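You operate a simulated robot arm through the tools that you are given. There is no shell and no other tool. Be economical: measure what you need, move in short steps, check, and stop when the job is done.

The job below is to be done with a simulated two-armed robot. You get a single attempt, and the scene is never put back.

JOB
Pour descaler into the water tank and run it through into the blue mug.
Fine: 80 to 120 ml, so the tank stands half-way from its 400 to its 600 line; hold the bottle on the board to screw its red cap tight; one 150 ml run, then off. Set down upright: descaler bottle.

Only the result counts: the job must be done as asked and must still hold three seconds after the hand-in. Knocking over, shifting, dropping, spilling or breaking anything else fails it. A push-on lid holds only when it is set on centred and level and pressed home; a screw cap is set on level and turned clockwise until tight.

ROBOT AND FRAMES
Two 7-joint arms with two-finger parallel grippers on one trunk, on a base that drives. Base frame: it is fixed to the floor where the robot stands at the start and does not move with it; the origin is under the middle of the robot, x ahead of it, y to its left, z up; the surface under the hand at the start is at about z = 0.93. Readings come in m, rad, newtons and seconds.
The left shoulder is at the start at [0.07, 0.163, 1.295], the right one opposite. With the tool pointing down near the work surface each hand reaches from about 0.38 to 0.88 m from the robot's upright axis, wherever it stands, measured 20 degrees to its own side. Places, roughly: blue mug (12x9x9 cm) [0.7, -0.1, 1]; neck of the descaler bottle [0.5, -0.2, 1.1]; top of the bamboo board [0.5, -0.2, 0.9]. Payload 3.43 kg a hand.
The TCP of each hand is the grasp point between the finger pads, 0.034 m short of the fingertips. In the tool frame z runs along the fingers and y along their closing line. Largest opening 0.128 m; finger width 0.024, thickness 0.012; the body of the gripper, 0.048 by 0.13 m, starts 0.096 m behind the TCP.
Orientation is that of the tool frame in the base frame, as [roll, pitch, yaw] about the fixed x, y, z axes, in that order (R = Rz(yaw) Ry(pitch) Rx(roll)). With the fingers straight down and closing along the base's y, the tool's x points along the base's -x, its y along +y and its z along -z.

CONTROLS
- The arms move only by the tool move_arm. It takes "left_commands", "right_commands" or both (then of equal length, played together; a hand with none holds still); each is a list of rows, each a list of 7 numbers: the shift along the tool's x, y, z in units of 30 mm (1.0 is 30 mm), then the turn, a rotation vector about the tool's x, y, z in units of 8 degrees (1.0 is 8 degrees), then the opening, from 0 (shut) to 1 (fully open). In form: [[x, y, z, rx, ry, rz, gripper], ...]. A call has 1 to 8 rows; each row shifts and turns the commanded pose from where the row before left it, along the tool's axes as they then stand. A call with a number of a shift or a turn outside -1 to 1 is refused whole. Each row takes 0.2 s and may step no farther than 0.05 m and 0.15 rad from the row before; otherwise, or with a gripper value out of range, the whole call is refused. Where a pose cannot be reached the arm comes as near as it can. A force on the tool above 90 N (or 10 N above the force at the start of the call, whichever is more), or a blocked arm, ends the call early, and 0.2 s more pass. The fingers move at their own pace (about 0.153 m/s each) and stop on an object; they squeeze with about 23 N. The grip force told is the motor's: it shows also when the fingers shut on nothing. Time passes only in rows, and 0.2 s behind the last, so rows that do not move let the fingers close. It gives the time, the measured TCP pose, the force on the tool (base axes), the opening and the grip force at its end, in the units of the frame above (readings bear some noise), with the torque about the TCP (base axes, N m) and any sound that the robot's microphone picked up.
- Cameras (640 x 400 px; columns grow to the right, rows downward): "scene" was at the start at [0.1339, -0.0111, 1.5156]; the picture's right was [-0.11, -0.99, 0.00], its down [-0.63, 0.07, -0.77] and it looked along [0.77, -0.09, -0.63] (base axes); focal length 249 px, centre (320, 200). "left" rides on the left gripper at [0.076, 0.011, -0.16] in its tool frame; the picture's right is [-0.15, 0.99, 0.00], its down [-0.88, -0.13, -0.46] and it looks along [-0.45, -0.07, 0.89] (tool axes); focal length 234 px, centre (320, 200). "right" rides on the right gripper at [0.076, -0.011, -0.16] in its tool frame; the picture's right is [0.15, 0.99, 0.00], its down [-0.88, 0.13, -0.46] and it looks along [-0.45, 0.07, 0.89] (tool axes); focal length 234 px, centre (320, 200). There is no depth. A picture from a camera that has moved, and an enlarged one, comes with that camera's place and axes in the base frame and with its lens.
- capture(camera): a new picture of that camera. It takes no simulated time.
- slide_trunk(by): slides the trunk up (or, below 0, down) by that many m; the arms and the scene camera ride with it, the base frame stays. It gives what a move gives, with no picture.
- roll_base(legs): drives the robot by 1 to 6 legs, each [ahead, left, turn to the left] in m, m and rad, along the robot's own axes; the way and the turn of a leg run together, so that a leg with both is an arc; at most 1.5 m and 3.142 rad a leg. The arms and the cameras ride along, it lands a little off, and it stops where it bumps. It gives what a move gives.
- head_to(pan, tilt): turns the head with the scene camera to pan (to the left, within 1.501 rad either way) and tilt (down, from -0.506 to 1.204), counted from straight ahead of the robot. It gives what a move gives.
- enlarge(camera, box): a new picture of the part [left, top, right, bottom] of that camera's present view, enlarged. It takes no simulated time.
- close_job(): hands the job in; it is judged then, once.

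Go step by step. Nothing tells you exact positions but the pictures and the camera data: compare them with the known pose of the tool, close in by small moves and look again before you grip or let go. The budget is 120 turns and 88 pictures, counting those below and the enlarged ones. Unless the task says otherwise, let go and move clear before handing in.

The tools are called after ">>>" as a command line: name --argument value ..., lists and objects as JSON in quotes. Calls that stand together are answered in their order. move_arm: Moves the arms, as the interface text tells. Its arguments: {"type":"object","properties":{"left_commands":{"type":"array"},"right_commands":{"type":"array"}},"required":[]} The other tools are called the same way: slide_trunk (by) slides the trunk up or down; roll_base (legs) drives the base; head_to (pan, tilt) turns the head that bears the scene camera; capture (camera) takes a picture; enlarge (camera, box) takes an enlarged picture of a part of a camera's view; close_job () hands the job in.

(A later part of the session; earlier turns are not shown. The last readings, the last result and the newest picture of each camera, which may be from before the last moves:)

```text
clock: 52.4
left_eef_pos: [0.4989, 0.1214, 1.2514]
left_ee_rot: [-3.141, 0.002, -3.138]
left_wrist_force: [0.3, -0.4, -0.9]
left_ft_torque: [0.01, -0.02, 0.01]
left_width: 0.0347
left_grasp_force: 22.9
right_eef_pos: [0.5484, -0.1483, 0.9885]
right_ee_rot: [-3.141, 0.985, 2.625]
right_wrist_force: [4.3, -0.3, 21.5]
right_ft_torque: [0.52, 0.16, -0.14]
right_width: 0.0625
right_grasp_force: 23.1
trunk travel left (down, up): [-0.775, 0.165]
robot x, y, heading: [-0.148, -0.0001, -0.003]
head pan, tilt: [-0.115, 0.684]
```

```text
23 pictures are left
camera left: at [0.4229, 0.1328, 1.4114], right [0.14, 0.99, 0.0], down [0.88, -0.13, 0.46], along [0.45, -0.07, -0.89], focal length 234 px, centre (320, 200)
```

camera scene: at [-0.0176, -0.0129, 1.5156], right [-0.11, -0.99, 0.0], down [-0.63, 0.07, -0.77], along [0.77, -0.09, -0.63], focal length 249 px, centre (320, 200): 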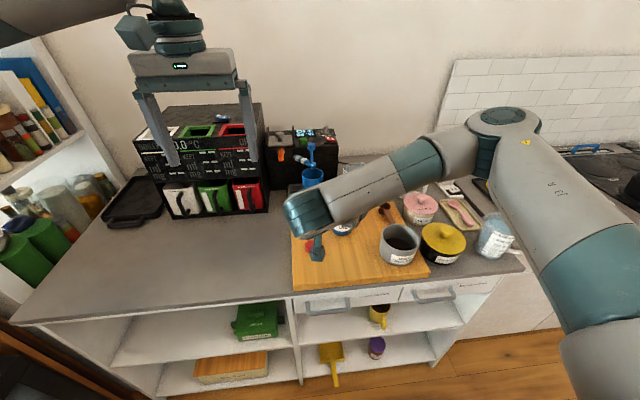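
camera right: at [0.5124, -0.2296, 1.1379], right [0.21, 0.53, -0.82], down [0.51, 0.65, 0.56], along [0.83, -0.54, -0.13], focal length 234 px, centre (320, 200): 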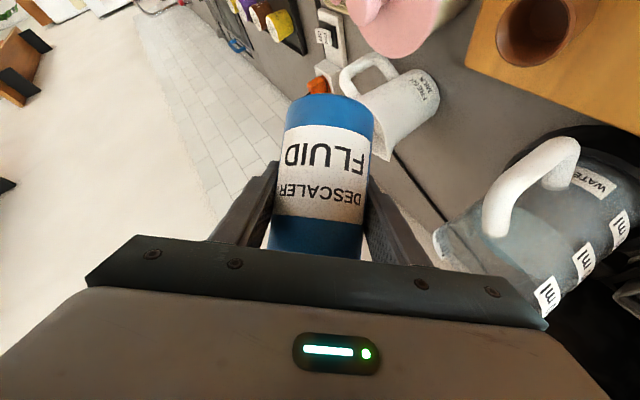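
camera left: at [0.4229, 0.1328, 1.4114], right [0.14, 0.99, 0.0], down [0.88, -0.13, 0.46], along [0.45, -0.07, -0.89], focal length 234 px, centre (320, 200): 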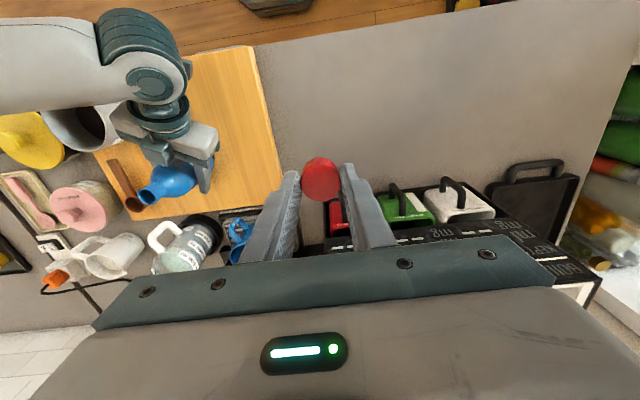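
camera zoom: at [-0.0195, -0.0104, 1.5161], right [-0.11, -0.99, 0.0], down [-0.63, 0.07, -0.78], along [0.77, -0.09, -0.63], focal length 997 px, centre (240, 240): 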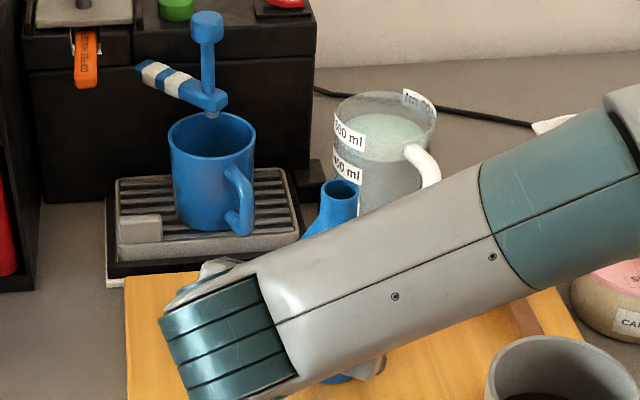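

The bottle is back on the board, held by the right hand; its mouth is at about (0.547,-0.151,1.09). I'll bring the cap above it and check alignment.

>>> move_arm --left_commands '[[-0.17, -0.95, 0.1, 0, 0, 0, 0], [-0.17, -0.95, 0.1, 0, 0, 0, 0], [-0.17, -0.95, 0.1, 0, 0, 0, 0], [-0.17, -0.95, 0.1, 0, 0, 0, 0], [-0.17, -0.95, 0.1, 0, 0, 0, 0], [-0.17, -0.95, 0.1, 0, 0, 0, 0], [-0.17, -0.95, 0.1, 0, 0, 0, 0], [-0.17, -0.95, 0.1, 0, 0, 0, 0]]'

>>> move_arm --left_commands '[[-0.12, -0.73, 0.45, 0, 0, 0, 0], [-0.12, -0.73, 0.45, 0, 0, 0, 0], [0, 0, 0, 0, 0, 0, 0]]'

>>> enlarge --camera "left" --box '[220, 90, 420, 230]'

>>> enlarge --camera "scene" --box '[300, 130, 380, 210]'

```text
clock: 54.2
left_eef_pos: [0.5399, -0.1078, 1.226]
left_ee_rot: [3.141, 0.0, -3.138]
left_wrist_force: [-0.7, -0.4, -0.5]
left_ft_torque: [0.01, 0.01, 0.01]
left_width: 0.0348
left_grasp_force: 23.0
right_eef_pos: [0.5477, -0.1493, 0.9869]
right_ee_rot: [-3.137, 0.98, 2.629]
right_wrist_force: [6.2, 3.0, 19.8]
right_ft_torque: [0.48, -0.12, -0.05]
right_width: 0.0628
right_grasp_force: 23.5
trunk travel left (down, up): [-0.775, 0.165]
robot x, y, heading: [-0.1524, -0.0013, 0.004]
head pan, tilt: [-0.115, 0.684]
```

```text
clock: 55.0
left_eef_pos: [0.546, -0.1502, 1.1968]
left_ee_rot: [-3.14, 0.0, -3.138]
left_wrist_force: [0.3, 1.4, -0.6]
left_ft_torque: [0.01, -0.01, 0.01]
left_width: 0.0345
left_grasp_force: 22.9
right_eef_pos: [0.5461, -0.1482, 0.9861]
right_ee_rot: [-3.132, 0.978, 2.631]
right_wrist_force: [3.0, 2.0, 16.6]
right_ft_torque: [0.65, 0.04, -0.16]
right_width: 0.0625
right_grasp_force: 23.0
trunk travel left (down, up): [-0.775, 0.165]
robot x, y, heading: [-0.1518, 0.002, 0.005]
head pan, tilt: [-0.115, 0.684]
```

```text
2.86 times, centred on (320, 160) of left
camera zoom: at [0.4703, -0.1388, 1.358], right [0.14, 0.99, 0.0], down [0.88, -0.13, 0.46], along [0.45, -0.07, -0.89], focal length 669 px, centre (320, 314)
```

zoom: 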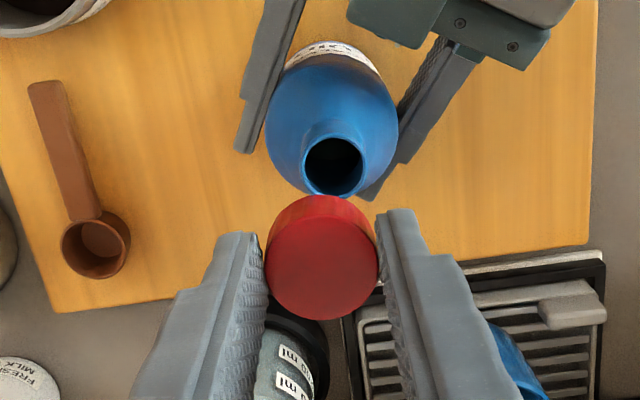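

```text
5.00 times, centred on (340, 170) of scene
camera zoom: at [-0.0192, -0.0096, 1.5158], right [-0.11, -0.99, 0.0], down [-0.63, 0.07, -0.78], along [0.77, -0.09, -0.63], focal length 1246 px, centre (220, 350)
```

zoom: 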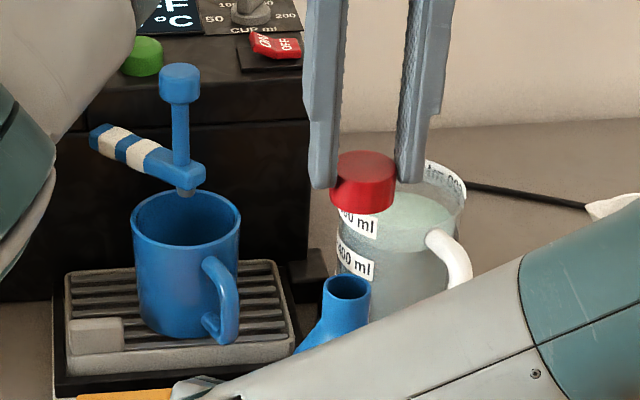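

Mouth appears at about (0.539,-0.1455,1.10), so the cap needs to shift about 7 mm back and 5 mm left. I'll apply that and lower to 15 mm above the mouth.

>>> move_arm --left_commands '[[0.117, 0.083, 0.67, 0, 0, 0, 0], [0.117, 0.083, 0.67, 0, 0, 0, 0], [0, 0, 0, 0, 0, 0, 0]]'

>>> enlarge --camera "left" --box '[260, 110, 380, 210]'

>>> enlarge --camera "scene" --box '[320, 150, 370, 200]'

```text
clock: 55.8
left_eef_pos: [0.5389, -0.1463, 1.1575]
left_ee_rot: [-3.141, 0.001, -3.137]
left_wrist_force: [0.1, 0.0, -0.6]
left_ft_torque: [-0.02, -0.01, 0.0]
left_width: 0.0346
left_grasp_force: 23.2
right_eef_pos: [0.5466, -0.1493, 0.9855]
right_ee_rot: [-3.13, 0.979, 2.63]
right_wrist_force: [-2.1, 2.4, 11.5]
right_ft_torque: [0.45, 0.12, 0.02]
right_width: 0.0629
right_grasp_force: 22.7
trunk travel left (down, up): [-0.775, 0.165]
robot x, y, heading: [-0.1471, 0.0038, 0.003]
head pan, tilt: [-0.115, 0.684]
```

```text
4.00 times, centred on (320, 160) of left
camera zoom: at [0.4637, -0.1342, 1.318], right [0.14, 0.99, 0.0], down [0.88, -0.13, 0.46], along [0.45, -0.07, -0.89], focal length 937 px, centre (320, 360)
```

zoom: 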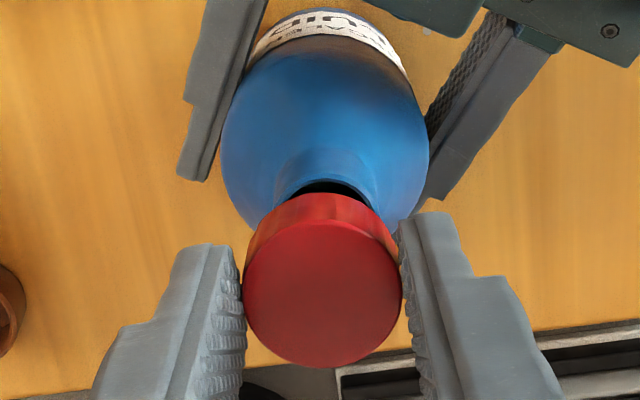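

```text
8.00 times, centred on (345, 175) of scene
camera zoom: at [-0.0192, -0.0102, 1.5157], right [-0.11, -0.99, 0.0], down [-0.63, 0.07, -0.78], along [0.77, -0.09, -0.63], focal length 1994 px, centre (120, 400)
```

zoom: 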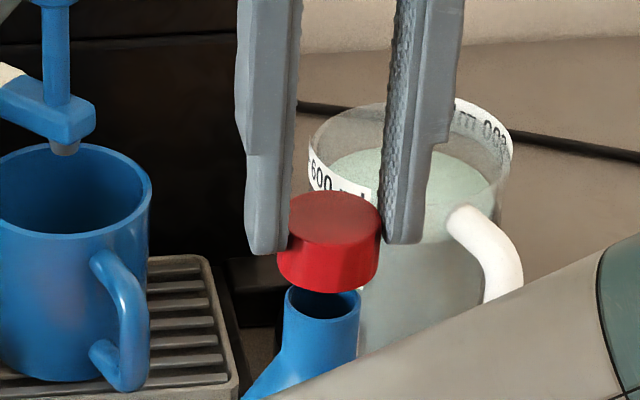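

Alignment is within about 1 mm. I'll pre-rotate the left hand 64° counter-clockwise (to leave room for tightening), then lower.

>>> move_arm --left_commands '[[-0.03, 0.03, 0, 0, 0, -1, 0], [0, 0, 0, 0, 0, -1, 0], [0, 0, 0, 0, 0, -1, 0], [0, 0, 0, 0, 0, -1, 0], [0, 0, 0, 0, 0, -1, 0], [0, 0, 0, 0, 0, -1, 0], [0, 0, 0, 0, 0, -1, 0], [0, 0, 0, 0, 0, -1, 0]]'

>>> move_arm --left_commands '[[0, 0, 0.3, 0, 0, 0, 0], [0, 0, 0.13, 0, 0, 0, 0], [0, 0, 0.07, 0, 0, 0, 0]]'

>>> enlarge --camera "scene" --box '[320, 150, 370, 200]'

```text
clock: 57.6
left_eef_pos: [0.5412, -0.1458, 1.1591]
left_ee_rot: [-3.14, 0.001, -2.019]
left_wrist_force: [0.0, 0.5, 0.1]
left_ft_torque: [0.01, 0.01, 0.02]
left_width: 0.0344
left_grasp_force: 23.1
right_eef_pos: [0.5482, -0.1493, 0.9862]
right_ee_rot: [-3.132, 0.98, 2.63]
right_wrist_force: [-2.6, 1.4, 5.7]
right_ft_torque: [0.17, 0.0, 0.09]
right_width: 0.0627
right_grasp_force: 23.2
trunk travel left (down, up): [-0.775, 0.165]
robot x, y, heading: [-0.1508, -0.0034, 0.004]
head pan, tilt: [-0.115, 0.684]
```

```text
clock: 58.4
left_eef_pos: [0.5407, -0.146, 1.1457]
left_ee_rot: [-3.138, 0.0, -2.022]
left_wrist_force: [1.8, 0.2, 15.9]
left_ft_torque: [0.01, 0.1, -0.05]
left_width: 0.0344
left_grasp_force: 22.5
right_eef_pos: [0.5476, -0.1496, 0.9853]
right_ee_rot: [-3.133, 0.979, 2.627]
right_wrist_force: [1.3, 0.6, -1.4]
right_ft_torque: [0.31, -0.6, -0.06]
right_width: 0.0631
right_grasp_force: 23.0
trunk travel left (down, up): [-0.775, 0.165]
robot x, y, heading: [-0.1495, 0.0014, 0.003]
head pan, tilt: [-0.115, 0.684]
```

```text
8.00 times, centred on (345, 175) of scene
camera zoom: at [-0.0186, -0.0103, 1.5159], right [-0.11, -0.99, 0.0], down [-0.63, 0.07, -0.78], along [0.77, -0.09, -0.63], focal length 1994 px, centre (120, 400)
```

zoom: 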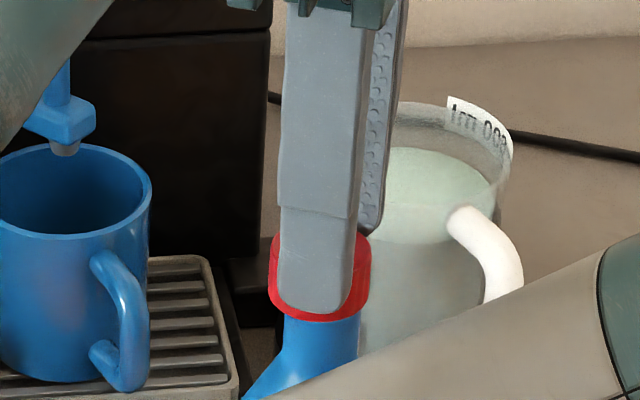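

Contact at 16 N, centred. Now I'll turn clockwise 64° with light downward following.

>>> move_arm --left_commands '[[0, 0, 0.005, 0, 0, 1, 0], [0, 0, 0.005, 0, 0, 1, 0], [0, 0, 0.005, 0, 0, 1, 0], [0, 0, 0.005, 0, 0, 1, 0], [0, 0, 0.005, 0, 0, 1, 0], [0, 0, 0.005, 0, 0, 1, 0], [0, 0, 0.005, 0, 0, 1, 0], [0, 0, 0.005, 0, 0, 1, 0]]'

```text
clock: 60.2
left_eef_pos: [0.5404, -0.1454, 1.1427]
left_ee_rot: [-3.141, 0.0, -3.14]
left_wrist_force: [-0.4, -4.5, 4.5]
left_ft_torque: [-0.25, 0.07, 0.09]
left_width: 0.0329
left_grasp_force: 22.8
right_eef_pos: [0.5482, -0.1491, 0.9853]
right_ee_rot: [-3.134, 0.98, 2.63]
right_wrist_force: [-1.4, 3.6, 3.2]
right_ft_torque: [-0.21, 0.12, 0.03]
right_width: 0.0624
right_grasp_force: 22.8
trunk travel left (down, up): [-0.775, 0.165]
robot x, y, heading: [-0.1522, 0.0026, 0.001]
head pan, tilt: [-0.115, 0.684]
```

The cap dropped 3 mm and the force eased, so the thread is engaging. Another 64°.

>>> move_arm --left_commands '[[0, 0, 0.02, 0, 0, 1, 0], [0, 0, 0.02, 0, 0, 1, 0], [0, 0, 0.02, 0, 0, 1, 0], [0, 0, 0.02, 0, 0, 1, 0], [0, 0, 0.02, 0, 0, 1, 0], [0, 0, 0.02, 0, 0, 1, 0], [0, 0, 0.02, 0, 0, 1, 0], [0, 0, 0.02, 0, 0, 1, 0]]'

```text
clock: 62.0
left_eef_pos: [0.5416, -0.1451, 1.1389]
left_ee_rot: [3.141, 0.002, 2.026]
left_wrist_force: [-3.9, -5.5, 20.9]
left_ft_torque: [-0.14, 0.29, 0.06]
left_width: 0.0326
left_grasp_force: 22.9
right_eef_pos: [0.5469, -0.1501, 0.9865]
right_ee_rot: [-3.134, 0.979, 2.631]
right_wrist_force: [7.1, 6.2, -5.5]
right_ft_torque: [-0.19, 0.1, -0.28]
right_width: 0.0626
right_grasp_force: 22.8
trunk travel left (down, up): [-0.775, 0.165]
robot x, y, heading: [-0.1482, -0.0044, 0.005]
head pan, tilt: [-0.115, 0.684]
```

Another 64°, with less downward push.

>>> move_arm --left_commands '[[0, 0, -0.01, 0, 0, 1, 0], [0, 0, 0, 0, 0, 1, 0], [0, 0, 0, 0, 0, 1, 0], [0, 0, 0, 0, 0, 1, 0], [0, 0, 0.01, 0, 0, 1, 0], [0, 0, 0.01, 0, 0, 1, 0], [0, 0, 0.01, 0, 0, 1, 0], [0, 0, 0.01, 0, 0, 1, 0]]'

>>> enlarge --camera "scene" --box '[315, 145, 375, 205]'

```text
clock: 63.8
left_eef_pos: [0.5419, -0.1449, 1.1372]
left_ee_rot: [3.14, 0.0, 0.909]
left_wrist_force: [-9.6, -2.3, 20.2]
left_ft_torque: [0.16, 0.45, 0.09]
left_width: 0.0327
left_grasp_force: 22.6
right_eef_pos: [0.5469, -0.1492, 0.9864]
right_ee_rot: [-3.131, 0.98, 2.629]
right_wrist_force: [12.5, 3.2, -6.1]
right_ft_torque: [-0.35, 0.39, -0.2]
right_width: 0.0626
right_grasp_force: 23.0
trunk travel left (down, up): [-0.775, 0.165]
robot x, y, heading: [-0.1471, 0.0001, 0.003]
head pan, tilt: [-0.115, 0.684]
```

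```text
6.67 times, centred on (345, 175) of scene
camera zoom: at [-0.0186, -0.0104, 1.5158], right [-0.11, -0.99, 0.0], down [-0.63, 0.07, -0.78], along [0.77, -0.09, -0.63], focal length 1661 px, centre (153, 367)
```

zoom: 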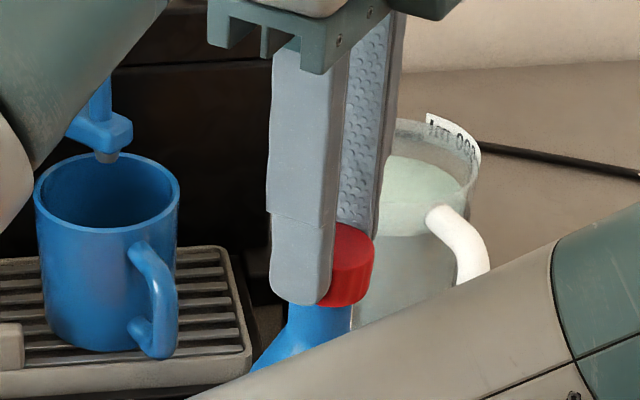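

Torque is still low and a side load has built up. I'll open briefly to relieve it, regrip, and keep turning.

>>> move_arm --left_commands '[[0, 0, 0, 0, 0, 0, 0.4], [-0.03, -0.04, 0, 0, 0, 0, 0.4], [0, 0, 0, 0, 0, 0, 0], [0, 0, 0, 0, 0, 0, 0], [0, 0, 0.01, 0, 0, 1, 0], [0, 0, 0.01, 0, 0, 1, 0], [0, 0, 0.01, 0, 0, 1, 0], [0, 0, 0.01, 0, 0, 1, 0]]'

```text
clock: 65.6
left_eef_pos: [0.541, -0.1461, 1.1368]
left_ee_rot: [-3.14, -0.001, 0.349]
left_wrist_force: [-7.7, 4.0, 8.6]
left_ft_torque: [0.13, 0.46, -0.01]
left_width: 0.0327
left_grasp_force: 22.9
right_eef_pos: [0.5475, -0.1499, 0.9849]
right_ee_rot: [-3.133, 0.981, 2.627]
right_wrist_force: [9.0, -4.0, 3.1]
right_ft_torque: [0.6, 0.32, -0.05]
right_width: 0.0624
right_grasp_force: 23.2
trunk travel left (down, up): [-0.775, 0.165]
robot x, y, heading: [-0.1485, -0.0001, 0.004]
head pan, tilt: [-0.115, 0.684]
```

Still turning freely. Continue 64°.

>>> move_arm --left_commands '[[0, 0, 0.01, 0, 0, 1, 0], [0, 0, 0.01, 0, 0, 1, 0], [0, 0, 0.01, 0, 0, 1, 0], [0, 0, 0.01, 0, 0, 1, 0], [0, 0, 0.01, 0, 0, 1, 0], [0, 0, 0.01, 0, 0, 1, 0], [0, 0, 0.01, 0, 0, 1, 0], [0, 0, 0.01, 0, 0, 1, 0]]'

```text
clock: 67.4
left_eef_pos: [0.5398, -0.1449, 1.1342]
left_ee_rot: [-3.14, 0.0, -0.767]
left_wrist_force: [0.1, 1.1, 5.7]
left_ft_torque: [0.06, 0.02, -0.03]
left_width: 0.0335
left_grasp_force: 23.2
right_eef_pos: [0.5474, -0.1502, 0.9849]
right_ee_rot: [-3.134, 0.979, 2.631]
right_wrist_force: [2.5, -3.3, 7.1]
right_ft_torque: [0.16, -0.54, -0.1]
right_width: 0.0625
right_grasp_force: 23.5
trunk travel left (down, up): [-0.775, 0.165]
robot x, y, heading: [-0.1522, 0.0023, 0.005]
head pan, tilt: [-0.115, 0.684]
```

Turning continues and it follows downward. Another 64°.

>>> move_arm --left_commands '[[0, 0, 0.01, 0, 0, 1, 0], [0, 0, 0.01, 0, 0, 1, 0], [0, 0, 0.01, 0, 0, 1, 0], [0, 0, 0.01, 0, 0, 1, 0], [0, 0, 0.01, 0, 0, 1, 0], [0, 0, 0.01, 0, 0, 1, 0], [0, 0, 0.01, 0, 0, 1, 0], [0, 0, 0.01, 0, 0, 1, 0]]'

>>> enlarge --camera "scene" --box '[315, 145, 375, 205]'

```text
clock: 69.2
left_eef_pos: [0.5103, -0.1302, 1.1169]
left_ee_rot: [-3.139, -0.002, -0.959]
left_wrist_force: [17.0, 10.1, 19.8]
left_ft_torque: [0.45, -0.29, 0.38]
left_width: 0.0332
left_grasp_force: 23.0
left hand out of reach, approached as far as the arm can: row 1, 2, 3, 4, 5, 6, 7, 8
right_eef_pos: [0.5455, -0.1491, 0.9861]
right_ee_rot: [-3.133, 0.981, 2.629]
right_wrist_force: [-26.6, -7.2, 3.8]
right_ft_torque: [0.82, -1.2, 0.38]
right_width: 0.0625
right_grasp_force: 23.5
trunk travel left (down, up): [-0.775, 0.165]
robot x, y, heading: [-0.1533, 0.0021, 0.005]
head pan, tilt: [-0.115, 0.684]
```

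```text
6.67 times, centred on (345, 175) of scene
camera zoom: at [-0.0218, -0.01, 1.516], right [-0.11, -0.99, 0.0], down [-0.63, 0.07, -0.78], along [0.77, -0.09, -0.63], focal length 1661 px, centre (153, 367)
```

zoom: 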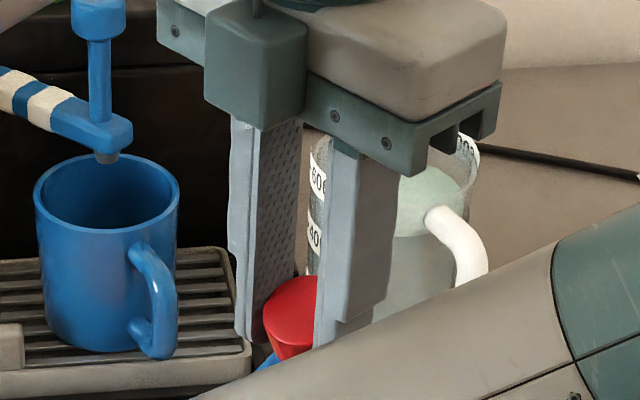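

The left arm hit its turning limit and drifted, pulling the bottle askew. I'll open the fingers and lift straight clear, then look.

>>> move_arm --left_commands '[[0, 0, 0, 0, 0, 0, 0.6], [0, 0, 0, 0, 0, 0, 0.6], [0, 0, -0.7, 0, 0, 0, 0.6], [0, 0, -1, 0, 0, 0, 0.6], [0, 0, -1, 0, 0, 0, 0.6]]'

>>> enlarge --camera "scene" --box '[300, 140, 380, 220]'

```text
clock: 70.4
left_eef_pos: [0.5118, -0.1288, 1.1927]
left_ee_rot: [3.141, 0.001, -0.957]
left_wrist_force: [-0.1, 0.3, 0.0]
left_ft_torque: [0.03, -0.01, -0.02]
left_width: 0.077
left_grasp_force: 0.1
right_eef_pos: [0.5466, -0.1494, 0.9869]
right_ee_rot: [-3.133, 0.98, 2.63]
right_wrist_force: [4.2, 1.0, 13.0]
right_ft_torque: [0.29, 0.25, -0.09]
right_width: 0.0616
right_grasp_force: 23.4
trunk travel left (down, up): [-0.775, 0.165]
robot x, y, heading: [-0.153, 0.0001, 0.002]
head pan, tilt: [-0.115, 0.684]
```

```text
5.00 times, centred on (340, 180) of scene
camera zoom: at [-0.019, -0.0104, 1.5157], right [-0.11, -0.99, 0.0], down [-0.63, 0.07, -0.78], along [0.77, -0.09, -0.63], focal length 1246 px, centre (220, 300)
```

zoom: 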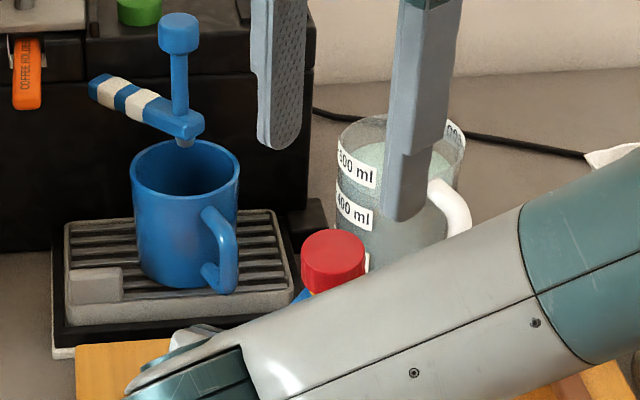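

The cap is on the neck but the bottle leans about 10° towards the robot in the right grip. I'll ease the right gripper open a few millimetres so it rocks back flat on the board, then regrip.

>>> move_arm --right_commands '[[-0.03, 0, -0.02, 0, 0, 0, 0.49], [0, 0, 0, 0, 0, 0, 0.505], [0, 0, 0, 0, 0, 0, 0.52], [0, 0, 0, 0, 0, 0, 0.55], [0, 0, 0, 0, 0, 0, 0.55]]'

>>> enlarge --camera "scene" --box '[300, 140, 380, 220]'

```text
clock: 71.6
left_eef_pos: [0.5131, -0.1296, 1.1905]
left_ee_rot: [-3.14, -0.001, -0.959]
left_wrist_force: [0.1, -0.2, 0.1]
left_ft_torque: [0.04, 0.01, 0.01]
left_width: 0.0768
left_grasp_force: 0.0
right_eef_pos: [0.5488, -0.1487, 0.9859]
right_ee_rot: [-3.131, 0.979, 2.629]
right_wrist_force: [0.3, 0.7, -0.8]
right_ft_torque: [-0.01, 0.02, -0.01]
right_width: 0.0702
right_grasp_force: 0.1
trunk travel left (down, up): [-0.775, 0.165]
robot x, y, heading: [-0.1479, -0.0001, 0.007]
head pan, tilt: [-0.115, 0.684]
```

```text
5.00 times, centred on (340, 180) of scene
camera zoom: at [-0.0173, -0.0108, 1.5156], right [-0.11, -0.99, 0.0], down [-0.63, 0.07, -0.77], along [0.77, -0.09, -0.63], focal length 1246 px, centre (220, 300)
```

zoom: 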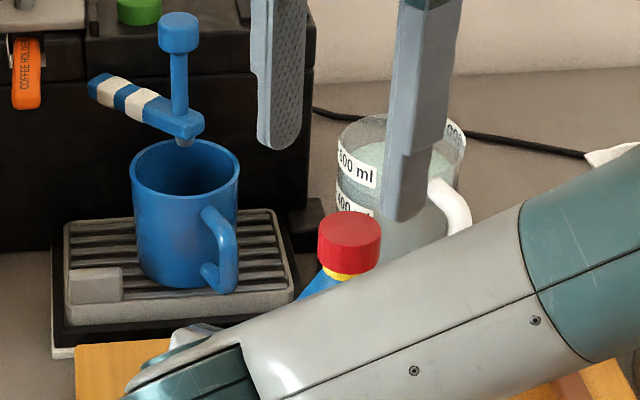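

The bottle is upright again with the cap on and nearly seated. I'll regrip the bottle with the right hand and wind the left wrist back counter-clockwise above it.

>>> move_arm --left_commands '[[0, 0, 0, 0, 0, -1, 0.6], [0, 0, 0, 0, 0, -1, 0.6], [0, 0, 0, 0, 0, -1, 0.6], [0, 0, 0, 0, 0, -1, 0.6], [0, 0, 0, 0, 0, -1, 0.6], [0, 0, 0, 0, 0, -1, 0.6], [0, 0, 0, 0, 0, -1, 0.6], [0, 0, 0, 0, 0, -1, 0.6]]' --right_commands '[[0, 0, 0, 0, 0, 0, 0.5], [0, 0, 0, 0, 0, 0, 0.45], [0, 0, 0, 0, 0, 0, 0], [0, 0, 0, 0, 0, 0, 0], [0, 0, 0, 0, 0, 0, 0], [0, 0, 0, 0, 0, 0, 0], [0, 0, 0, 0, 0, 0, 0], [0, 0, 0, 0, 0, 0, 0]]'

>>> move_arm --left_commands '[[0, 0, 0, 0, 0, -1, 0.6], [0, 0, 0, 0, 0, -1, 0.6], [0, 0, 0, 0, 0, -1, 0.6], [0, 0, 0, 0, 0, -1, 0.6], [0, 0, 0, 0, 0, -1, 0.6], [0, 0, 0, 0, 0, -1, 0.6], [0, 0, 0, 0, 0, -1, 0.6], [0, 0, 0, 0, 0, -1, 0.6]]'

>>> move_arm --left_commands '[[0, 0, 0, 0, 0, -1, 0.6], [0, 0, 0, 0, 0, -1, 0.6], [0, 0, 0, 0, 0, -1, 0.6], [0, 0, 0, 0, 0, -1, 0.6], [0, 0, 0, 0, 0, -1, 0.6], [0, 0, 0, 0, 0, -1, 0.6], [0, 0, 0, 0, 0, -1, 0.6], [0, 0, 0, 0, 0, -1, 0.6]]'

>>> move_arm --left_commands '[[0, 0, 0, 0, 0, -1, 0.6], [0, 0, 0, 0, 0, -1, 0.6], [0, 0, 0, 0, 0, -1, 0.6], [0, 0, 0, 0, 0, -1, 0.6], [0, 0, 0, 0, 0, -1, 0.6], [0, 0, 0, 0, 0, 0, 0.6]]'

```text
clock: 73.4
left_eef_pos: [0.5117, -0.1317, 1.1929]
left_ee_rot: [3.14, -0.001, 0.16]
left_wrist_force: [-1.2, 0.3, -0.1]
left_ft_torque: [-0.02, 0.03, 0.03]
left_width: 0.0769
left_grasp_force: 0.0
right_eef_pos: [0.549, -0.1486, 0.9854]
right_ee_rot: [-3.132, 0.977, 2.628]
right_wrist_force: [0.5, 0.7, 0.7]
right_ft_torque: [0.07, -0.06, -0.03]
right_width: 0.0623
right_grasp_force: 23.1
trunk travel left (down, up): [-0.775, 0.165]
robot x, y, heading: [-0.1497, -0.0008, 0.002]
head pan, tilt: [-0.115, 0.684]
```

```text
clock: 75.2
left_eef_pos: [0.5117, -0.1315, 1.1921]
left_ee_rot: [-3.141, -0.001, 1.278]
left_wrist_force: [-0.2, -0.3, -0.4]
left_ft_torque: [0.03, 0.03, -0.03]
left_width: 0.0767
left_grasp_force: 0.0
right_eef_pos: [0.5482, -0.149, 0.986]
right_ee_rot: [-3.131, 0.978, 2.631]
right_wrist_force: [1.7, -0.1, 1.5]
right_ft_torque: [0.09, -0.09, -0.07]
right_width: 0.0622
right_grasp_force: 23.1
trunk travel left (down, up): [-0.775, 0.165]
robot x, y, heading: [-0.15, 0.0017, 0.005]
head pan, tilt: [-0.115, 0.684]
```

```text
clock: 77.0
left_eef_pos: [0.5124, -0.1307, 1.1927]
left_ee_rot: [-3.141, -0.001, 2.394]
left_wrist_force: [0.0, -0.3, -0.2]
left_ft_torque: [-0.03, 0.01, 0.01]
left_width: 0.0769
left_grasp_force: 0.1
right_eef_pos: [0.5474, -0.1497, 0.9871]
right_ee_rot: [-3.133, 0.978, 2.629]
right_wrist_force: [1.6, -0.8, 1.2]
right_ft_torque: [0.08, -0.04, -0.01]
right_width: 0.0621
right_grasp_force: 22.4
trunk travel left (down, up): [-0.775, 0.165]
robot x, y, heading: [-0.1509, 0.0034, 0.007]
head pan, tilt: [-0.115, 0.684]
```

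```text
clock: 78.4
left_eef_pos: [0.5128, -0.1312, 1.1923]
left_ee_rot: [3.141, 0.0, 3.09]
left_wrist_force: [-0.1, 0.2, 0.6]
left_ft_torque: [-0.01, -0.01, -0.03]
left_width: 0.0769
left_grasp_force: 0.0
right_eef_pos: [0.5481, -0.1494, 0.9859]
right_ee_rot: [-3.131, 0.978, 2.629]
right_wrist_force: [1.0, 0.6, 1.2]
right_ft_torque: [0.09, -0.06, -0.01]
right_width: 0.0622
right_grasp_force: 22.9
trunk travel left (down, up): [-0.775, 0.165]
robot x, y, heading: [-0.1516, -0.0028, 0.007]
head pan, tilt: [-0.115, 0.684]
```

Wound back to the nominal heading. I'll shift over the cap and check from the left camera.

>>> move_arm --left_commands '[[-0.47, -0.27, 0, 0, 0, 0, 0.5], [-0.47, -0.27, 0.3, 0, 0, 0, 0.5], [0, 0, 0, 0, 0, 0, 0.5]]'

>>> enlarge --camera "left" --box '[220, 90, 420, 230]'

```text
clock: 79.2
left_eef_pos: [0.5396, -0.1475, 1.1834]
left_ee_rot: [3.14, -0.002, 3.091]
left_wrist_force: [-1.5, 0.4, -1.5]
left_ft_torque: [0.0, 0.0, 0.02]
left_width: 0.0637
left_grasp_force: 0.0
right_eef_pos: [0.5485, -0.1489, 0.9866]
right_ee_rot: [-3.13, 0.978, 2.631]
right_wrist_force: [1.0, -0.3, 0.5]
right_ft_torque: [0.1, 0.0, -0.04]
right_width: 0.062
right_grasp_force: 23.4
trunk travel left (down, up): [-0.775, 0.165]
robot x, y, heading: [-0.1513, -0.0023, 0.009]
head pan, tilt: [-0.115, 0.684]
```

```text
2.86 times, centred on (320, 160) of left
camera zoom: at [0.4647, -0.1333, 1.3442], right [0.2, 0.98, 0.0], down [0.87, -0.18, 0.46], along [0.45, -0.09, -0.89], focal length 669 px, centre (320, 314)
```

zoom: 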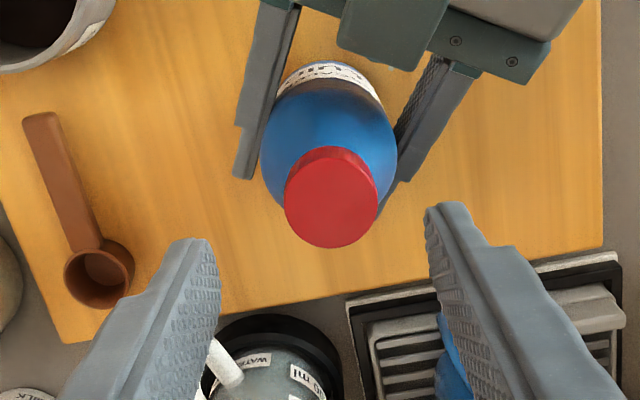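

The cap is seen level at (0.540,-0.144) with its top at z≈1.1065. I'll lower around it, grip and turn clockwise.

>>> move_arm --left_commands '[[0, 0.1, 0.7, 0, 0, 0, 0.5], [0, 0, 0.7, 0, 0, 0, 0.5], [0, 0, 0.48, 0, 0, 0, 0.5], [0, 0, 0, 0, 0, 0, 0.35], [0, 0, 0, 0, 0, 0, 0], [0, 0, 0, 0, 0, 0, 0]]'

>>> move_arm --left_commands '[[0, 0, 0, 0, 0, 1, 0], [0, 0, 0, 0, 0, 1, 0], [0, 0, 0, 0, 0, 1, 0], [0, 0, 0, 0, 0, 1, 0], [0, 0, 0, 0, 0, 1, 0], [0, 0, 0, 0, 0, 1, 0]]'

```text
clock: 80.6
left_eef_pos: [0.5409, -0.1462, 1.1289]
left_ee_rot: [-3.141, -0.001, 3.092]
left_wrist_force: [0.7, 1.8, 2.4]
left_ft_torque: [0.04, -0.01, 0.04]
left_width: 0.033
left_grasp_force: 23.2
right_eef_pos: [0.5485, -0.1484, 0.9855]
right_ee_rot: [-3.131, 0.977, 2.63]
right_wrist_force: [0.2, -2.5, -0.5]
right_ft_torque: [0.17, -0.17, 0.01]
right_width: 0.0621
right_grasp_force: 22.9
trunk travel left (down, up): [-0.775, 0.165]
robot x, y, heading: [-0.1527, 0.0006, 0.004]
head pan, tilt: [-0.115, 0.684]
```

```text
clock: 82.0
left_eef_pos: [0.54, -0.1451, 1.1281]
left_ee_rot: [3.139, 0.0, 2.251]
left_wrist_force: [5.0, 10.9, 11.7]
left_ft_torque: [0.44, -0.24, 0.02]
left_width: 0.0325
left_grasp_force: 22.9
right_eef_pos: [0.5482, -0.15, 0.9859]
right_ee_rot: [-3.131, 0.978, 2.63]
right_wrist_force: [-3.4, -10.4, -2.3]
right_ft_torque: [0.87, -0.5, 0.09]
right_width: 0.0619
right_grasp_force: 23.1
trunk travel left (down, up): [-0.775, 0.165]
robot x, y, heading: [-0.1502, -0.0007, 0.003]
head pan, tilt: [-0.115, 0.684]
```

Torque is still low, so it isn't tight yet. Continue turning.

>>> move_arm --left_commands '[[0, 0, 0, 0, 0, 1, 0], [0, 0, 0, 0, 0, 1, 0], [0, 0, 0, 0, 0, 1, 0], [0, 0, 0, 0, 0, 1, 0], [0, 0, 0, 0, 0, 1, 0], [0, 0, 0, 0, 0, 1, 0], [0, 0, 0, 0, 0, 1, 0], [0, 0, 0, 0, 0, 1, 0]]'

>>> enlarge --camera "scene" --box '[325, 165, 365, 205]'

```text
clock: 83.8
left_eef_pos: [0.5386, -0.1443, 1.127]
left_ee_rot: [-3.139, 0.0, 1.133]
left_wrist_force: [5.6, 8.9, 13.0]
left_ft_torque: [0.59, -0.29, 0.0]
left_width: 0.0324
left_grasp_force: 23.2
right_eef_pos: [0.5473, -0.1497, 0.9873]
right_ee_rot: [-3.132, 0.978, 2.63]
right_wrist_force: [-5.8, -11.2, -3.0]
right_ft_torque: [0.41, -0.26, 0.14]
right_width: 0.0621
right_grasp_force: 23.5
trunk travel left (down, up): [-0.775, 0.165]
robot x, y, heading: [-0.1523, 0.0009, 0.003]
head pan, tilt: [-0.115, 0.684]
```

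```text
10.00 times, centred on (345, 185) of scene
camera zoom: at [-0.0184, -0.011, 1.5157], right [-0.11, -0.99, 0.0], down [-0.63, 0.07, -0.78], along [0.77, -0.09, -0.63], focal length 2492 px, centre (70, 350)
```

zoom: 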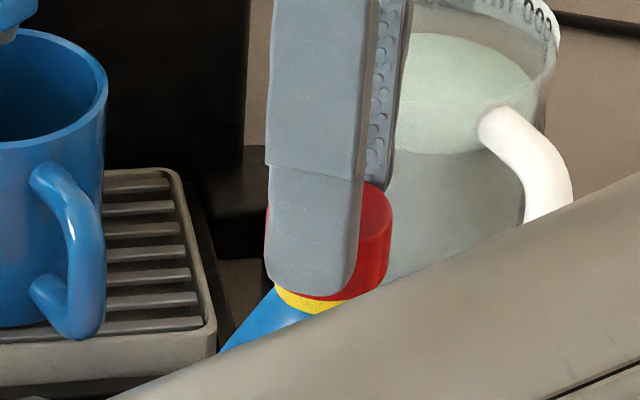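

A yellow ring has appeared below the cap; torque is still near zero, so I'll keep turning within the wrist's remaining range.

>>> move_arm --left_commands '[[0, 0, 0, 0, 0, 1, 0], [0, 0, 0, 0, 0, 1, 0], [0, 0, 0, 0, 0, 1, 0], [0, 0, 0, 0, 0, 1, 0], [0, 0, 0, 0, 0, 1, 0], [0, 0, 0, 0, 0, 1, 0], [0, 0, 0, 0, 0, 1, 0], [0, 0, 0, 0, 0, 1, 0]]'

```text
clock: 85.6
left_eef_pos: [0.539, -0.1464, 1.1278]
left_ee_rot: [-3.141, 0.0, 0.018]
left_wrist_force: [-2.3, 10.1, 12.0]
left_ft_torque: [0.44, 0.38, 0.01]
left_width: 0.0325
left_grasp_force: 23.0
right_eef_pos: [0.5481, -0.148, 0.9857]
right_ee_rot: [-3.134, 0.98, 2.629]
right_wrist_force: [0.6, -10.8, -6.4]
right_ft_torque: [0.82, 0.23, 0.0]
right_width: 0.062
right_grasp_force: 22.6
trunk travel left (down, up): [-0.775, 0.165]
robot x, y, heading: [-0.1526, 0.0018, 0.007]
head pan, tilt: [-0.115, 0.684]
```

Torque and height aren't changing any more. To learn the thread's state I'll tug the cap up gently by 4 mm and read the force.

>>> move_arm --left_commands '[[0, 0, -0.07, 0, 0, 0, 0], [0, 0, -0.07, 0, 0, 0, 0], [0, 0, 0, 0, 0, 0, 0]]'

```text
clock: 86.4
left_eef_pos: [0.5403, -0.1457, 1.13]
left_ee_rot: [-3.14, 0.001, 0.019]
left_wrist_force: [6.1, 4.5, -18.0]
left_ft_torque: [0.18, -0.49, 0.03]
left_width: 0.0326
left_grasp_force: 23.1
right_eef_pos: [0.5493, -0.1476, 0.9875]
right_ee_rot: [-3.137, 0.981, 2.626]
right_wrist_force: [-6.1, -4.6, 16.2]
right_ft_torque: [0.47, -0.13, 0.04]
right_width: 0.062
right_grasp_force: 23.1
trunk travel left (down, up): [-0.775, 0.165]
robot x, y, heading: [-0.155, 0.001, 0.006]
head pan, tilt: [-0.115, 0.684]
```

The tug gives −18 N, so the cap is axially held by the thread. I'll turn the remaining 40° of range, then release, rise and look closely at the ring.

>>> move_arm --left_commands '[[0, 0, 0.08, 0, 0, 1, 0], [0, 0, 0, 0, 0, 1, 0], [0, 0, 0, 0, 0, 1, 0], [0, 0, 0, 0, 0, 1, 0], [0, 0, 0, 0, 0, 1, 0]]'

>>> move_arm --left_commands '[[0, 0, 0, 0, 0, 0, 0.4], [0, 0, 0, 0, 0, 0, 0.5], [0, 0, -0.7, 0, 0, 0, 0.5], [0, 0, -1, 0, 0, 0, 0.5], [0, 0, -0.5, 0, 0, 0, 0.5]]'

>>> enlarge --camera "scene" --box '[325, 165, 365, 205]'

```text
clock: 87.6
left_eef_pos: [0.5404, -0.1459, 1.1287]
left_ee_rot: [3.14, 0.0, -0.681]
left_wrist_force: [1.2, 3.9, -17.8]
left_ft_torque: [0.18, 0.0, 0.52]
left_width: 0.0329
left_grasp_force: 23.0
right_eef_pos: [0.5482, -0.1489, 0.9868]
right_ee_rot: [-3.133, 0.978, 2.629]
right_wrist_force: [0.2, -2.8, 15.8]
right_ft_torque: [0.37, -0.02, -0.49]
right_width: 0.062
right_grasp_force: 22.7
trunk travel left (down, up): [-0.775, 0.165]
robot x, y, heading: [-0.1495, -0.0034, 0.004]
head pan, tilt: [-0.115, 0.684]
```

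```text
clock: 88.8
left_eef_pos: [0.5395, -0.1451, 1.1956]
left_ee_rot: [-3.14, 0.0, -0.681]
left_wrist_force: [0.2, 0.1, 0.0]
left_ft_torque: [0.02, -0.01, 0.01]
left_width: 0.0639
left_grasp_force: 0.0
right_eef_pos: [0.5484, -0.1488, 0.9856]
right_ee_rot: [-3.13, 0.977, 2.629]
right_wrist_force: [0.0, -0.1, 0.0]
right_ft_torque: [0.0, 0.02, 0.03]
right_width: 0.0618
right_grasp_force: 23.5
trunk travel left (down, up): [-0.775, 0.165]
robot x, y, heading: [-0.1497, -0.0006, 0.003]
head pan, tilt: [-0.115, 0.684]
```

```text
10.00 times, centred on (345, 185) of scene
camera zoom: at [-0.0171, -0.011, 1.5154], right [-0.11, -0.99, 0.0], down [-0.63, 0.07, -0.77], along [0.77, -0.09, -0.63], focal length 2492 px, centre (70, 350)
```

zoom: 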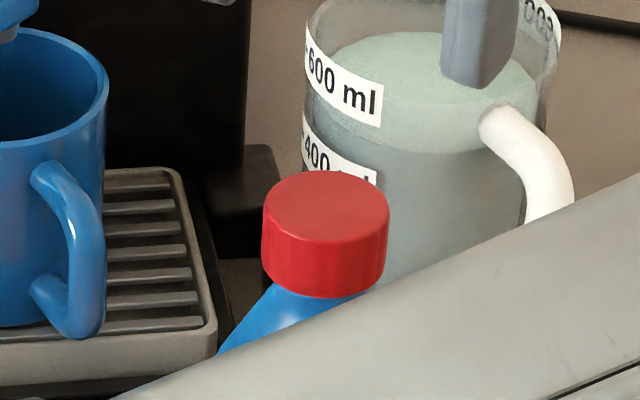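

The torque jumped to 0.52 N m, matched on the right hand, and the yellow ring has vanished under the cap: it's tight. I'll release the bottle, withdraw the right hand and raise both arms.

>>> move_arm --right_commands '[[0, 0, 0, 0, 0, 0, 0.5], [0, 0, 0, 0, 0, 0, 0.53], [0, 0, 0, 0, 0, 0, 0.7], [0, 0, -1, 0, 0, 0, 0.7], [0, 0, -1, 0, 0, 0, 0.7], [0, 0, -1, 0, 0, 0, 0.7], [0, 0, -1, 0, 0, 0, 0.7]]'

>>> move_arm --left_commands '[[0, 0, -1, 0, 0, -1, 0.5], [0, 0, -1, 0, 0, -1, 0.3], [0, 0, -1, 0, 0, -1, 0], [0, 0, -1, 0, 0, -1, 0], [0, 0, 0, 0, 0, -1, 0], [0, 0, 0, 0, 0, -1, 0], [0, 0, 0, 0, 0, -1, 0], [0, 0, 0, 0, 0, -1, 0]]' --right_commands '[[-1, 0, -0.68, 0, 0, 0, 0.7], [-1, 0, -0.68, 0, 0, 0, 0.7], [-1, 0, -0.68, 0, 0, 0, 0.7], [-1, 0, -0.68, 0, 0, 0, 0.7], [-1, 0, -0.68, 0, 0, 0, 0.7], [-0.5, 0, -0.34, 0, 0, 0, 0.5], [0, 0, 0, 0, 0, 0, 0], [0, 0, 0, 0, 0, 0, 0]]'

>>> capture --camera "scene"

```text
clock: 90.4
left_eef_pos: [0.5391, -0.145, 1.1964]
left_ee_rot: [3.141, 0.0, -0.679]
left_wrist_force: [-0.4, 0.0, 0.0]
left_ft_torque: [-0.06, -0.02, -0.02]
left_width: 0.0638
left_grasp_force: 0.1
right_eef_pos: [0.4614, -0.0991, 1.0551]
right_ee_rot: [-3.13, 0.979, 2.631]
right_wrist_force: [-0.7, 0.0, -0.1]
right_ft_torque: [0.0, 0.0, 0.02]
right_width: 0.0895
right_grasp_force: 0.1
trunk travel left (down, up): [-0.775, 0.165]
robot x, y, heading: [-0.1531, 0.0003, 0.001]
head pan, tilt: [-0.115, 0.684]
```

```text
clock: 92.2
left_eef_pos: [0.5446, -0.1204, 1.325]
left_ee_rot: [3.126, -0.011, 0.463]
left_wrist_force: [-0.5, -0.2, 0.6]
left_ft_torque: [-0.02, -0.01, -0.04]
left_width: 0.0
left_grasp_force: 23.5
left hand out of reach, approached as far as the arm can: row 4
right_eef_pos: [0.4569, -0.1062, 1.2363]
right_ee_rot: [-3.062, 0.965, 2.7]
right_wrist_force: [-1.0, 0.4, -0.3]
right_ft_torque: [-0.03, -0.01, 0.04]
right_width: 0.0001
right_grasp_force: 22.7
trunk travel left (down, up): [-0.775, 0.165]
robot x, y, heading: [-0.1504, 0.001, 0.002]
head pan, tilt: [-0.115, 0.684]
```

```text
10 pictures are left
camera scene: at [-0.0169, -0.0111, 1.5155], right [-0.11, -0.99, 0.0], down [-0.63, 0.07, -0.77], along [0.77, -0.09, -0.63], focal length 249 px, centre (320, 200)
```

scene: 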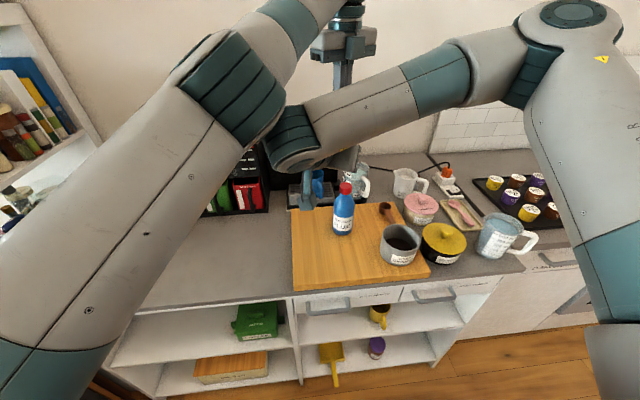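

The bottle stands upright, capped, on the board. Next is the machine: I'll move the left arm clear to the left, and square up the right hand pointing forward-down.

>>> move_arm --left_commands '[[0.05, -1, 0, 0, 0, 0, 0], [0.05, -1, 0, 0, 0, 0, 0], [0.05, -1, 0, 0, 0, 0, 0], [0.05, -1, 0, 0, 0, 0, 0], [0.05, -1, 0, 0, 0, 0, 0], [0.05, -1, 0, 0, 0, 0, 0], [0.05, -1, 0, 0, 0, 0, 0], [0.05, -1, 0, 0, 0, 0, 0]]'

>>> move_arm --right_commands '[[0, 0, -0.3, -0.774, 0, -0.528, 0], [0, 0, -0.3, -0.774, 0, -0.528, 0], [0, 0, -0.3, -0.774, 0, -0.528, 0], [0, 0, 0, -0.774, 0, -0.528, 0], [0, 0, 0, 0, 1, 0, 0], [0, 0, 0, 0, 1, 0, 0], [0, 0, 0, 0, 1, 0, 0], [0, 0, 0, 0, 0, 0, 0]]'

>>> roll_base --legs '[[0.17, 0, 0]]'

```text
clock: 94.0
left_eef_pos: [0.4443, 0.0913, 1.3148]
left_ee_rot: [3.139, 0.003, 0.438]
left_wrist_force: [0.2, 0.2, 0.1]
left_ft_torque: [-0.04, -0.05, -0.03]
left_width: 0.0
left_grasp_force: 23.7
right_eef_pos: [0.4624, -0.0983, 1.2544]
right_ee_rot: [-3.131, 0.979, 2.632]
right_wrist_force: [-1.6, 0.5, -0.3]
right_ft_torque: [-0.04, 0.02, 0.01]
right_width: 0.0001
right_grasp_force: 23.6
trunk travel left (down, up): [-0.775, 0.165]
robot x, y, heading: [-0.1525, 0.0016, 0.004]
head pan, tilt: [-0.115, 0.684]
```

```text
clock: 95.8
left_eef_pos: [0.4439, 0.0892, 1.3142]
left_ee_rot: [-3.141, 0.0, 0.438]
left_wrist_force: [0.8, 0.2, -0.3]
left_ft_torque: [-0.01, 0.0, 0.0]
left_width: 0.0
left_grasp_force: 22.8
right_eef_pos: [0.4412, -0.089, 1.2679]
right_ee_rot: [-3.132, 0.556, -3.131]
right_wrist_force: [0.0, 0.5, -0.8]
right_ft_torque: [-0.03, -0.01, 0.0]
right_width: 0.0002
right_grasp_force: 22.8
trunk travel left (down, up): [-0.775, 0.165]
robot x, y, heading: [-0.1516, -0.0033, 0.006]
head pan, tilt: [-0.115, 0.684]
```

```text
clock: 97.2
left_eef_pos: [0.6123, 0.0896, 1.3158]
left_ee_rot: [3.141, -0.002, 0.438]
left_wrist_force: [0.2, -0.1, -0.3]
left_ft_torque: [0.03, -0.05, 0.01]
left_width: 0.0
left_grasp_force: 23.3
right_eef_pos: [0.6081, -0.0901, 1.2702]
right_ee_rot: [-3.133, 0.559, -3.134]
right_wrist_force: [0.7, -0.2, -0.6]
right_ft_torque: [0.02, -0.03, 0.0]
right_width: 0.0001
right_grasp_force: 23.0
trunk travel left (down, up): [-0.775, 0.165]
robot x, y, heading: [0.0184, -0.0009, 0.003]
head pan, tilt: [-0.115, 0.684]
```

Robot is at x≈0.02 and the right hand faces the machine panel. I'll open the fingers to see between them and look at the panel.

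>>> move_arm --right_commands '[[0, 0, 0, 0, 0, 0, 1], [0, 0, 0, 0, 0, 0, 1]]'

>>> enlarge --camera "right" --box '[220, 110, 400, 260]'

```text
clock: 97.8
left_eef_pos: [0.613, 0.0898, 1.314]
left_ee_rot: [3.14, -0.001, 0.437]
left_wrist_force: [0.2, 0.1, 1.2]
left_ft_torque: [-0.01, -0.02, -0.03]
left_width: 0.0001
left_grasp_force: 22.5
right_eef_pos: [0.6085, -0.0893, 1.2693]
right_ee_rot: [-3.133, 0.557, -3.137]
right_wrist_force: [-0.5, 0.4, -0.5]
right_ft_torque: [0.0, 0.01, -0.01]
right_width: 0.1281
right_grasp_force: 0.0
trunk travel left (down, up): [-0.775, 0.165]
robot x, y, heading: [0.023, 0.0034, 0.004]
head pan, tilt: [-0.115, 0.684]
```

```text
2.67 times, centred on (310, 185) of right
camera zoom: at [0.46, -0.0995, 1.3646], right [-0.13, 0.99, -0.08], down [0.51, 0.14, 0.85], along [0.85, 0.07, -0.52], focal length 624 px, centre (347, 240)
```

zoom: 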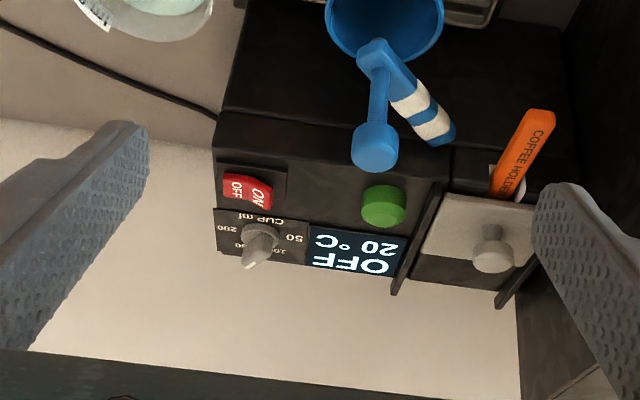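

Panel located: green button ≈(0.84,-0.046,1.10), rocker ON half ≈(0.83,-0.133,1.11), knob just behind it. I'll zoom on the knob to read its setting.

>>> enlarge --camera "right" --box '[266, 178, 310, 212]'

```text
11.76 times, centred on (288, 195) of right
camera zoom: at [0.46, -0.0995, 1.3646], right [-0.13, 0.99, -0.08], down [0.51, 0.14, 0.85], along [0.85, 0.07, -0.52], focal length 2755 px, centre (696, 259)
```

zoom: 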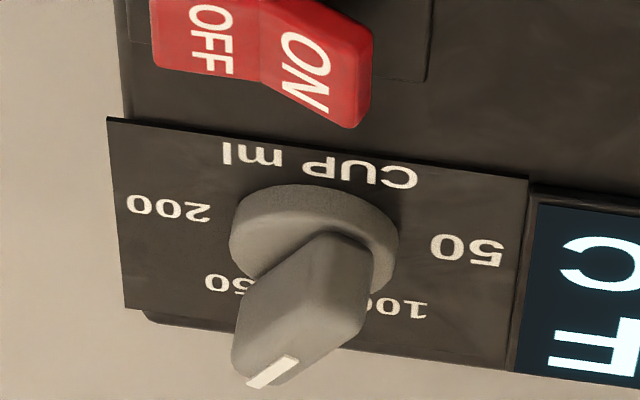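

The knob's white mark points at 150 already, so only the rocker and the green button are needed. I'll close the right fingers and hover over the ON half.

>>> move_arm --right_commands '[[-0.587, -0.158, 0.755, 0, 0, 0, 0], [-0.587, -0.158, 0.755, 0, 0, 0, 0], [-0.587, -0.158, 0.755, 0, 0, 0, 0], [-0.587, -0.158, 0.755, 0, 0, 0, 0], [-0.587, -0.158, 0.755, 0, 0, 0, 0], [-0.587, -0.158, 0.755, 0, 0, 0, 0], [-0.587, -0.158, 0.755, 0, 0, 0, 0], [-0.587, -0.158, 0.755, 0, 0, 0, 0]]'

>>> enlarge --camera "right" --box '[220, 90, 420, 230]'

```text
clock: 99.6
left_eef_pos: [0.6144, 0.0899, 1.3135]
left_ee_rot: [-3.141, -0.002, 0.437]
left_wrist_force: [0.4, -0.5, 0.2]
left_ft_torque: [-0.01, 0.02, 0.0]
left_width: 0.0
left_grasp_force: 23.3
right_eef_pos: [0.8269, -0.1264, 1.1902]
right_ee_rot: [-3.133, 0.555, -3.132]
right_wrist_force: [1.0, -0.4, -0.2]
right_ft_torque: [-0.02, 0.02, -0.01]
right_width: 0.0001
right_grasp_force: 23.6
trunk travel left (down, up): [-0.775, 0.165]
robot x, y, heading: [0.018, 0.0028, 0.002]
head pan, tilt: [-0.115, 0.684]
```

```text
2.86 times, centred on (320, 160) of right
camera zoom: at [0.6776, -0.1372, 1.2855], right [-0.13, 0.99, -0.09], down [0.51, 0.14, 0.85], along [0.85, 0.07, -0.52], focal length 669 px, centre (320, 314)
```

zoom: 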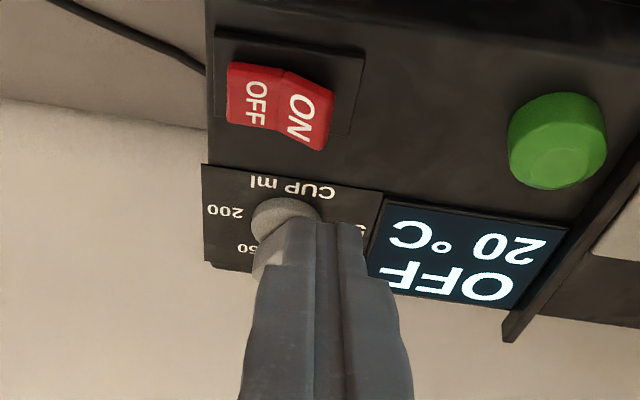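

Clear view: the ON half is centred at y≈-0.135. I'll nudge right 4 mm and come down on it in small steps.

>>> move_arm --right_commands '[[0.265, -0.13, 0.424, 0, 0, 0, 0], [0.265, 0, 0.424, 0, 0, 0, 0], [0.053, 0, 0.085, 0, 0, 0, 0], [0.053, 0, 0.085, 0, 0, 0, 0], [0.053, 0, 0.085, 0, 0, 0, 0]]'

```text
clock: 100.8
left_eef_pos: [0.6148, 0.0889, 1.3144]
left_ee_rot: [3.141, 0.001, 0.437]
left_wrist_force: [0.0, 1.2, -0.3]
left_ft_torque: [0.02, -0.04, -0.01]
left_width: 0.0
left_grasp_force: 23.3
right_eef_pos: [0.8238, -0.1323, 1.1507]
right_ee_rot: [-3.134, 0.555, -3.133]
right_wrist_force: [0.6, 0.8, -0.1]
right_ft_torque: [-0.01, 0.0, 0.02]
right_width: 0.0
right_grasp_force: 23.0
trunk travel left (down, up): [-0.775, 0.165]
robot x, y, heading: [0.021, -0.0003, 0.001]
head pan, tilt: [-0.115, 0.684]
```

No contact yet; continue down 9 mm in small rows.

>>> move_arm --right_commands '[[0.053, 0, 0.085, 0, 0, 0, 0], [0.053, 0, 0.085, 0, 0, 0, 0], [0.053, 0, 0.085, 0, 0, 0, 0]]'

```text
clock: 101.6
left_eef_pos: [0.6147, 0.089, 1.313]
left_ee_rot: [3.141, 0.0, 0.437]
left_wrist_force: [0.3, 0.0, -0.7]
left_ft_torque: [0.02, 0.01, 0.03]
left_width: 0.0
left_grasp_force: 23.3
right_eef_pos: [0.8253, -0.1318, 1.1391]
right_ee_rot: [-3.132, 0.556, -3.135]
right_wrist_force: [0.3, 0.5, -0.5]
right_ft_torque: [0.04, 0.02, -0.01]
right_width: 0.0
right_grasp_force: 22.8
trunk travel left (down, up): [-0.775, 0.165]
robot x, y, heading: [0.0201, 0.0001, 0.005]
head pan, tilt: [-0.115, 0.684]
```

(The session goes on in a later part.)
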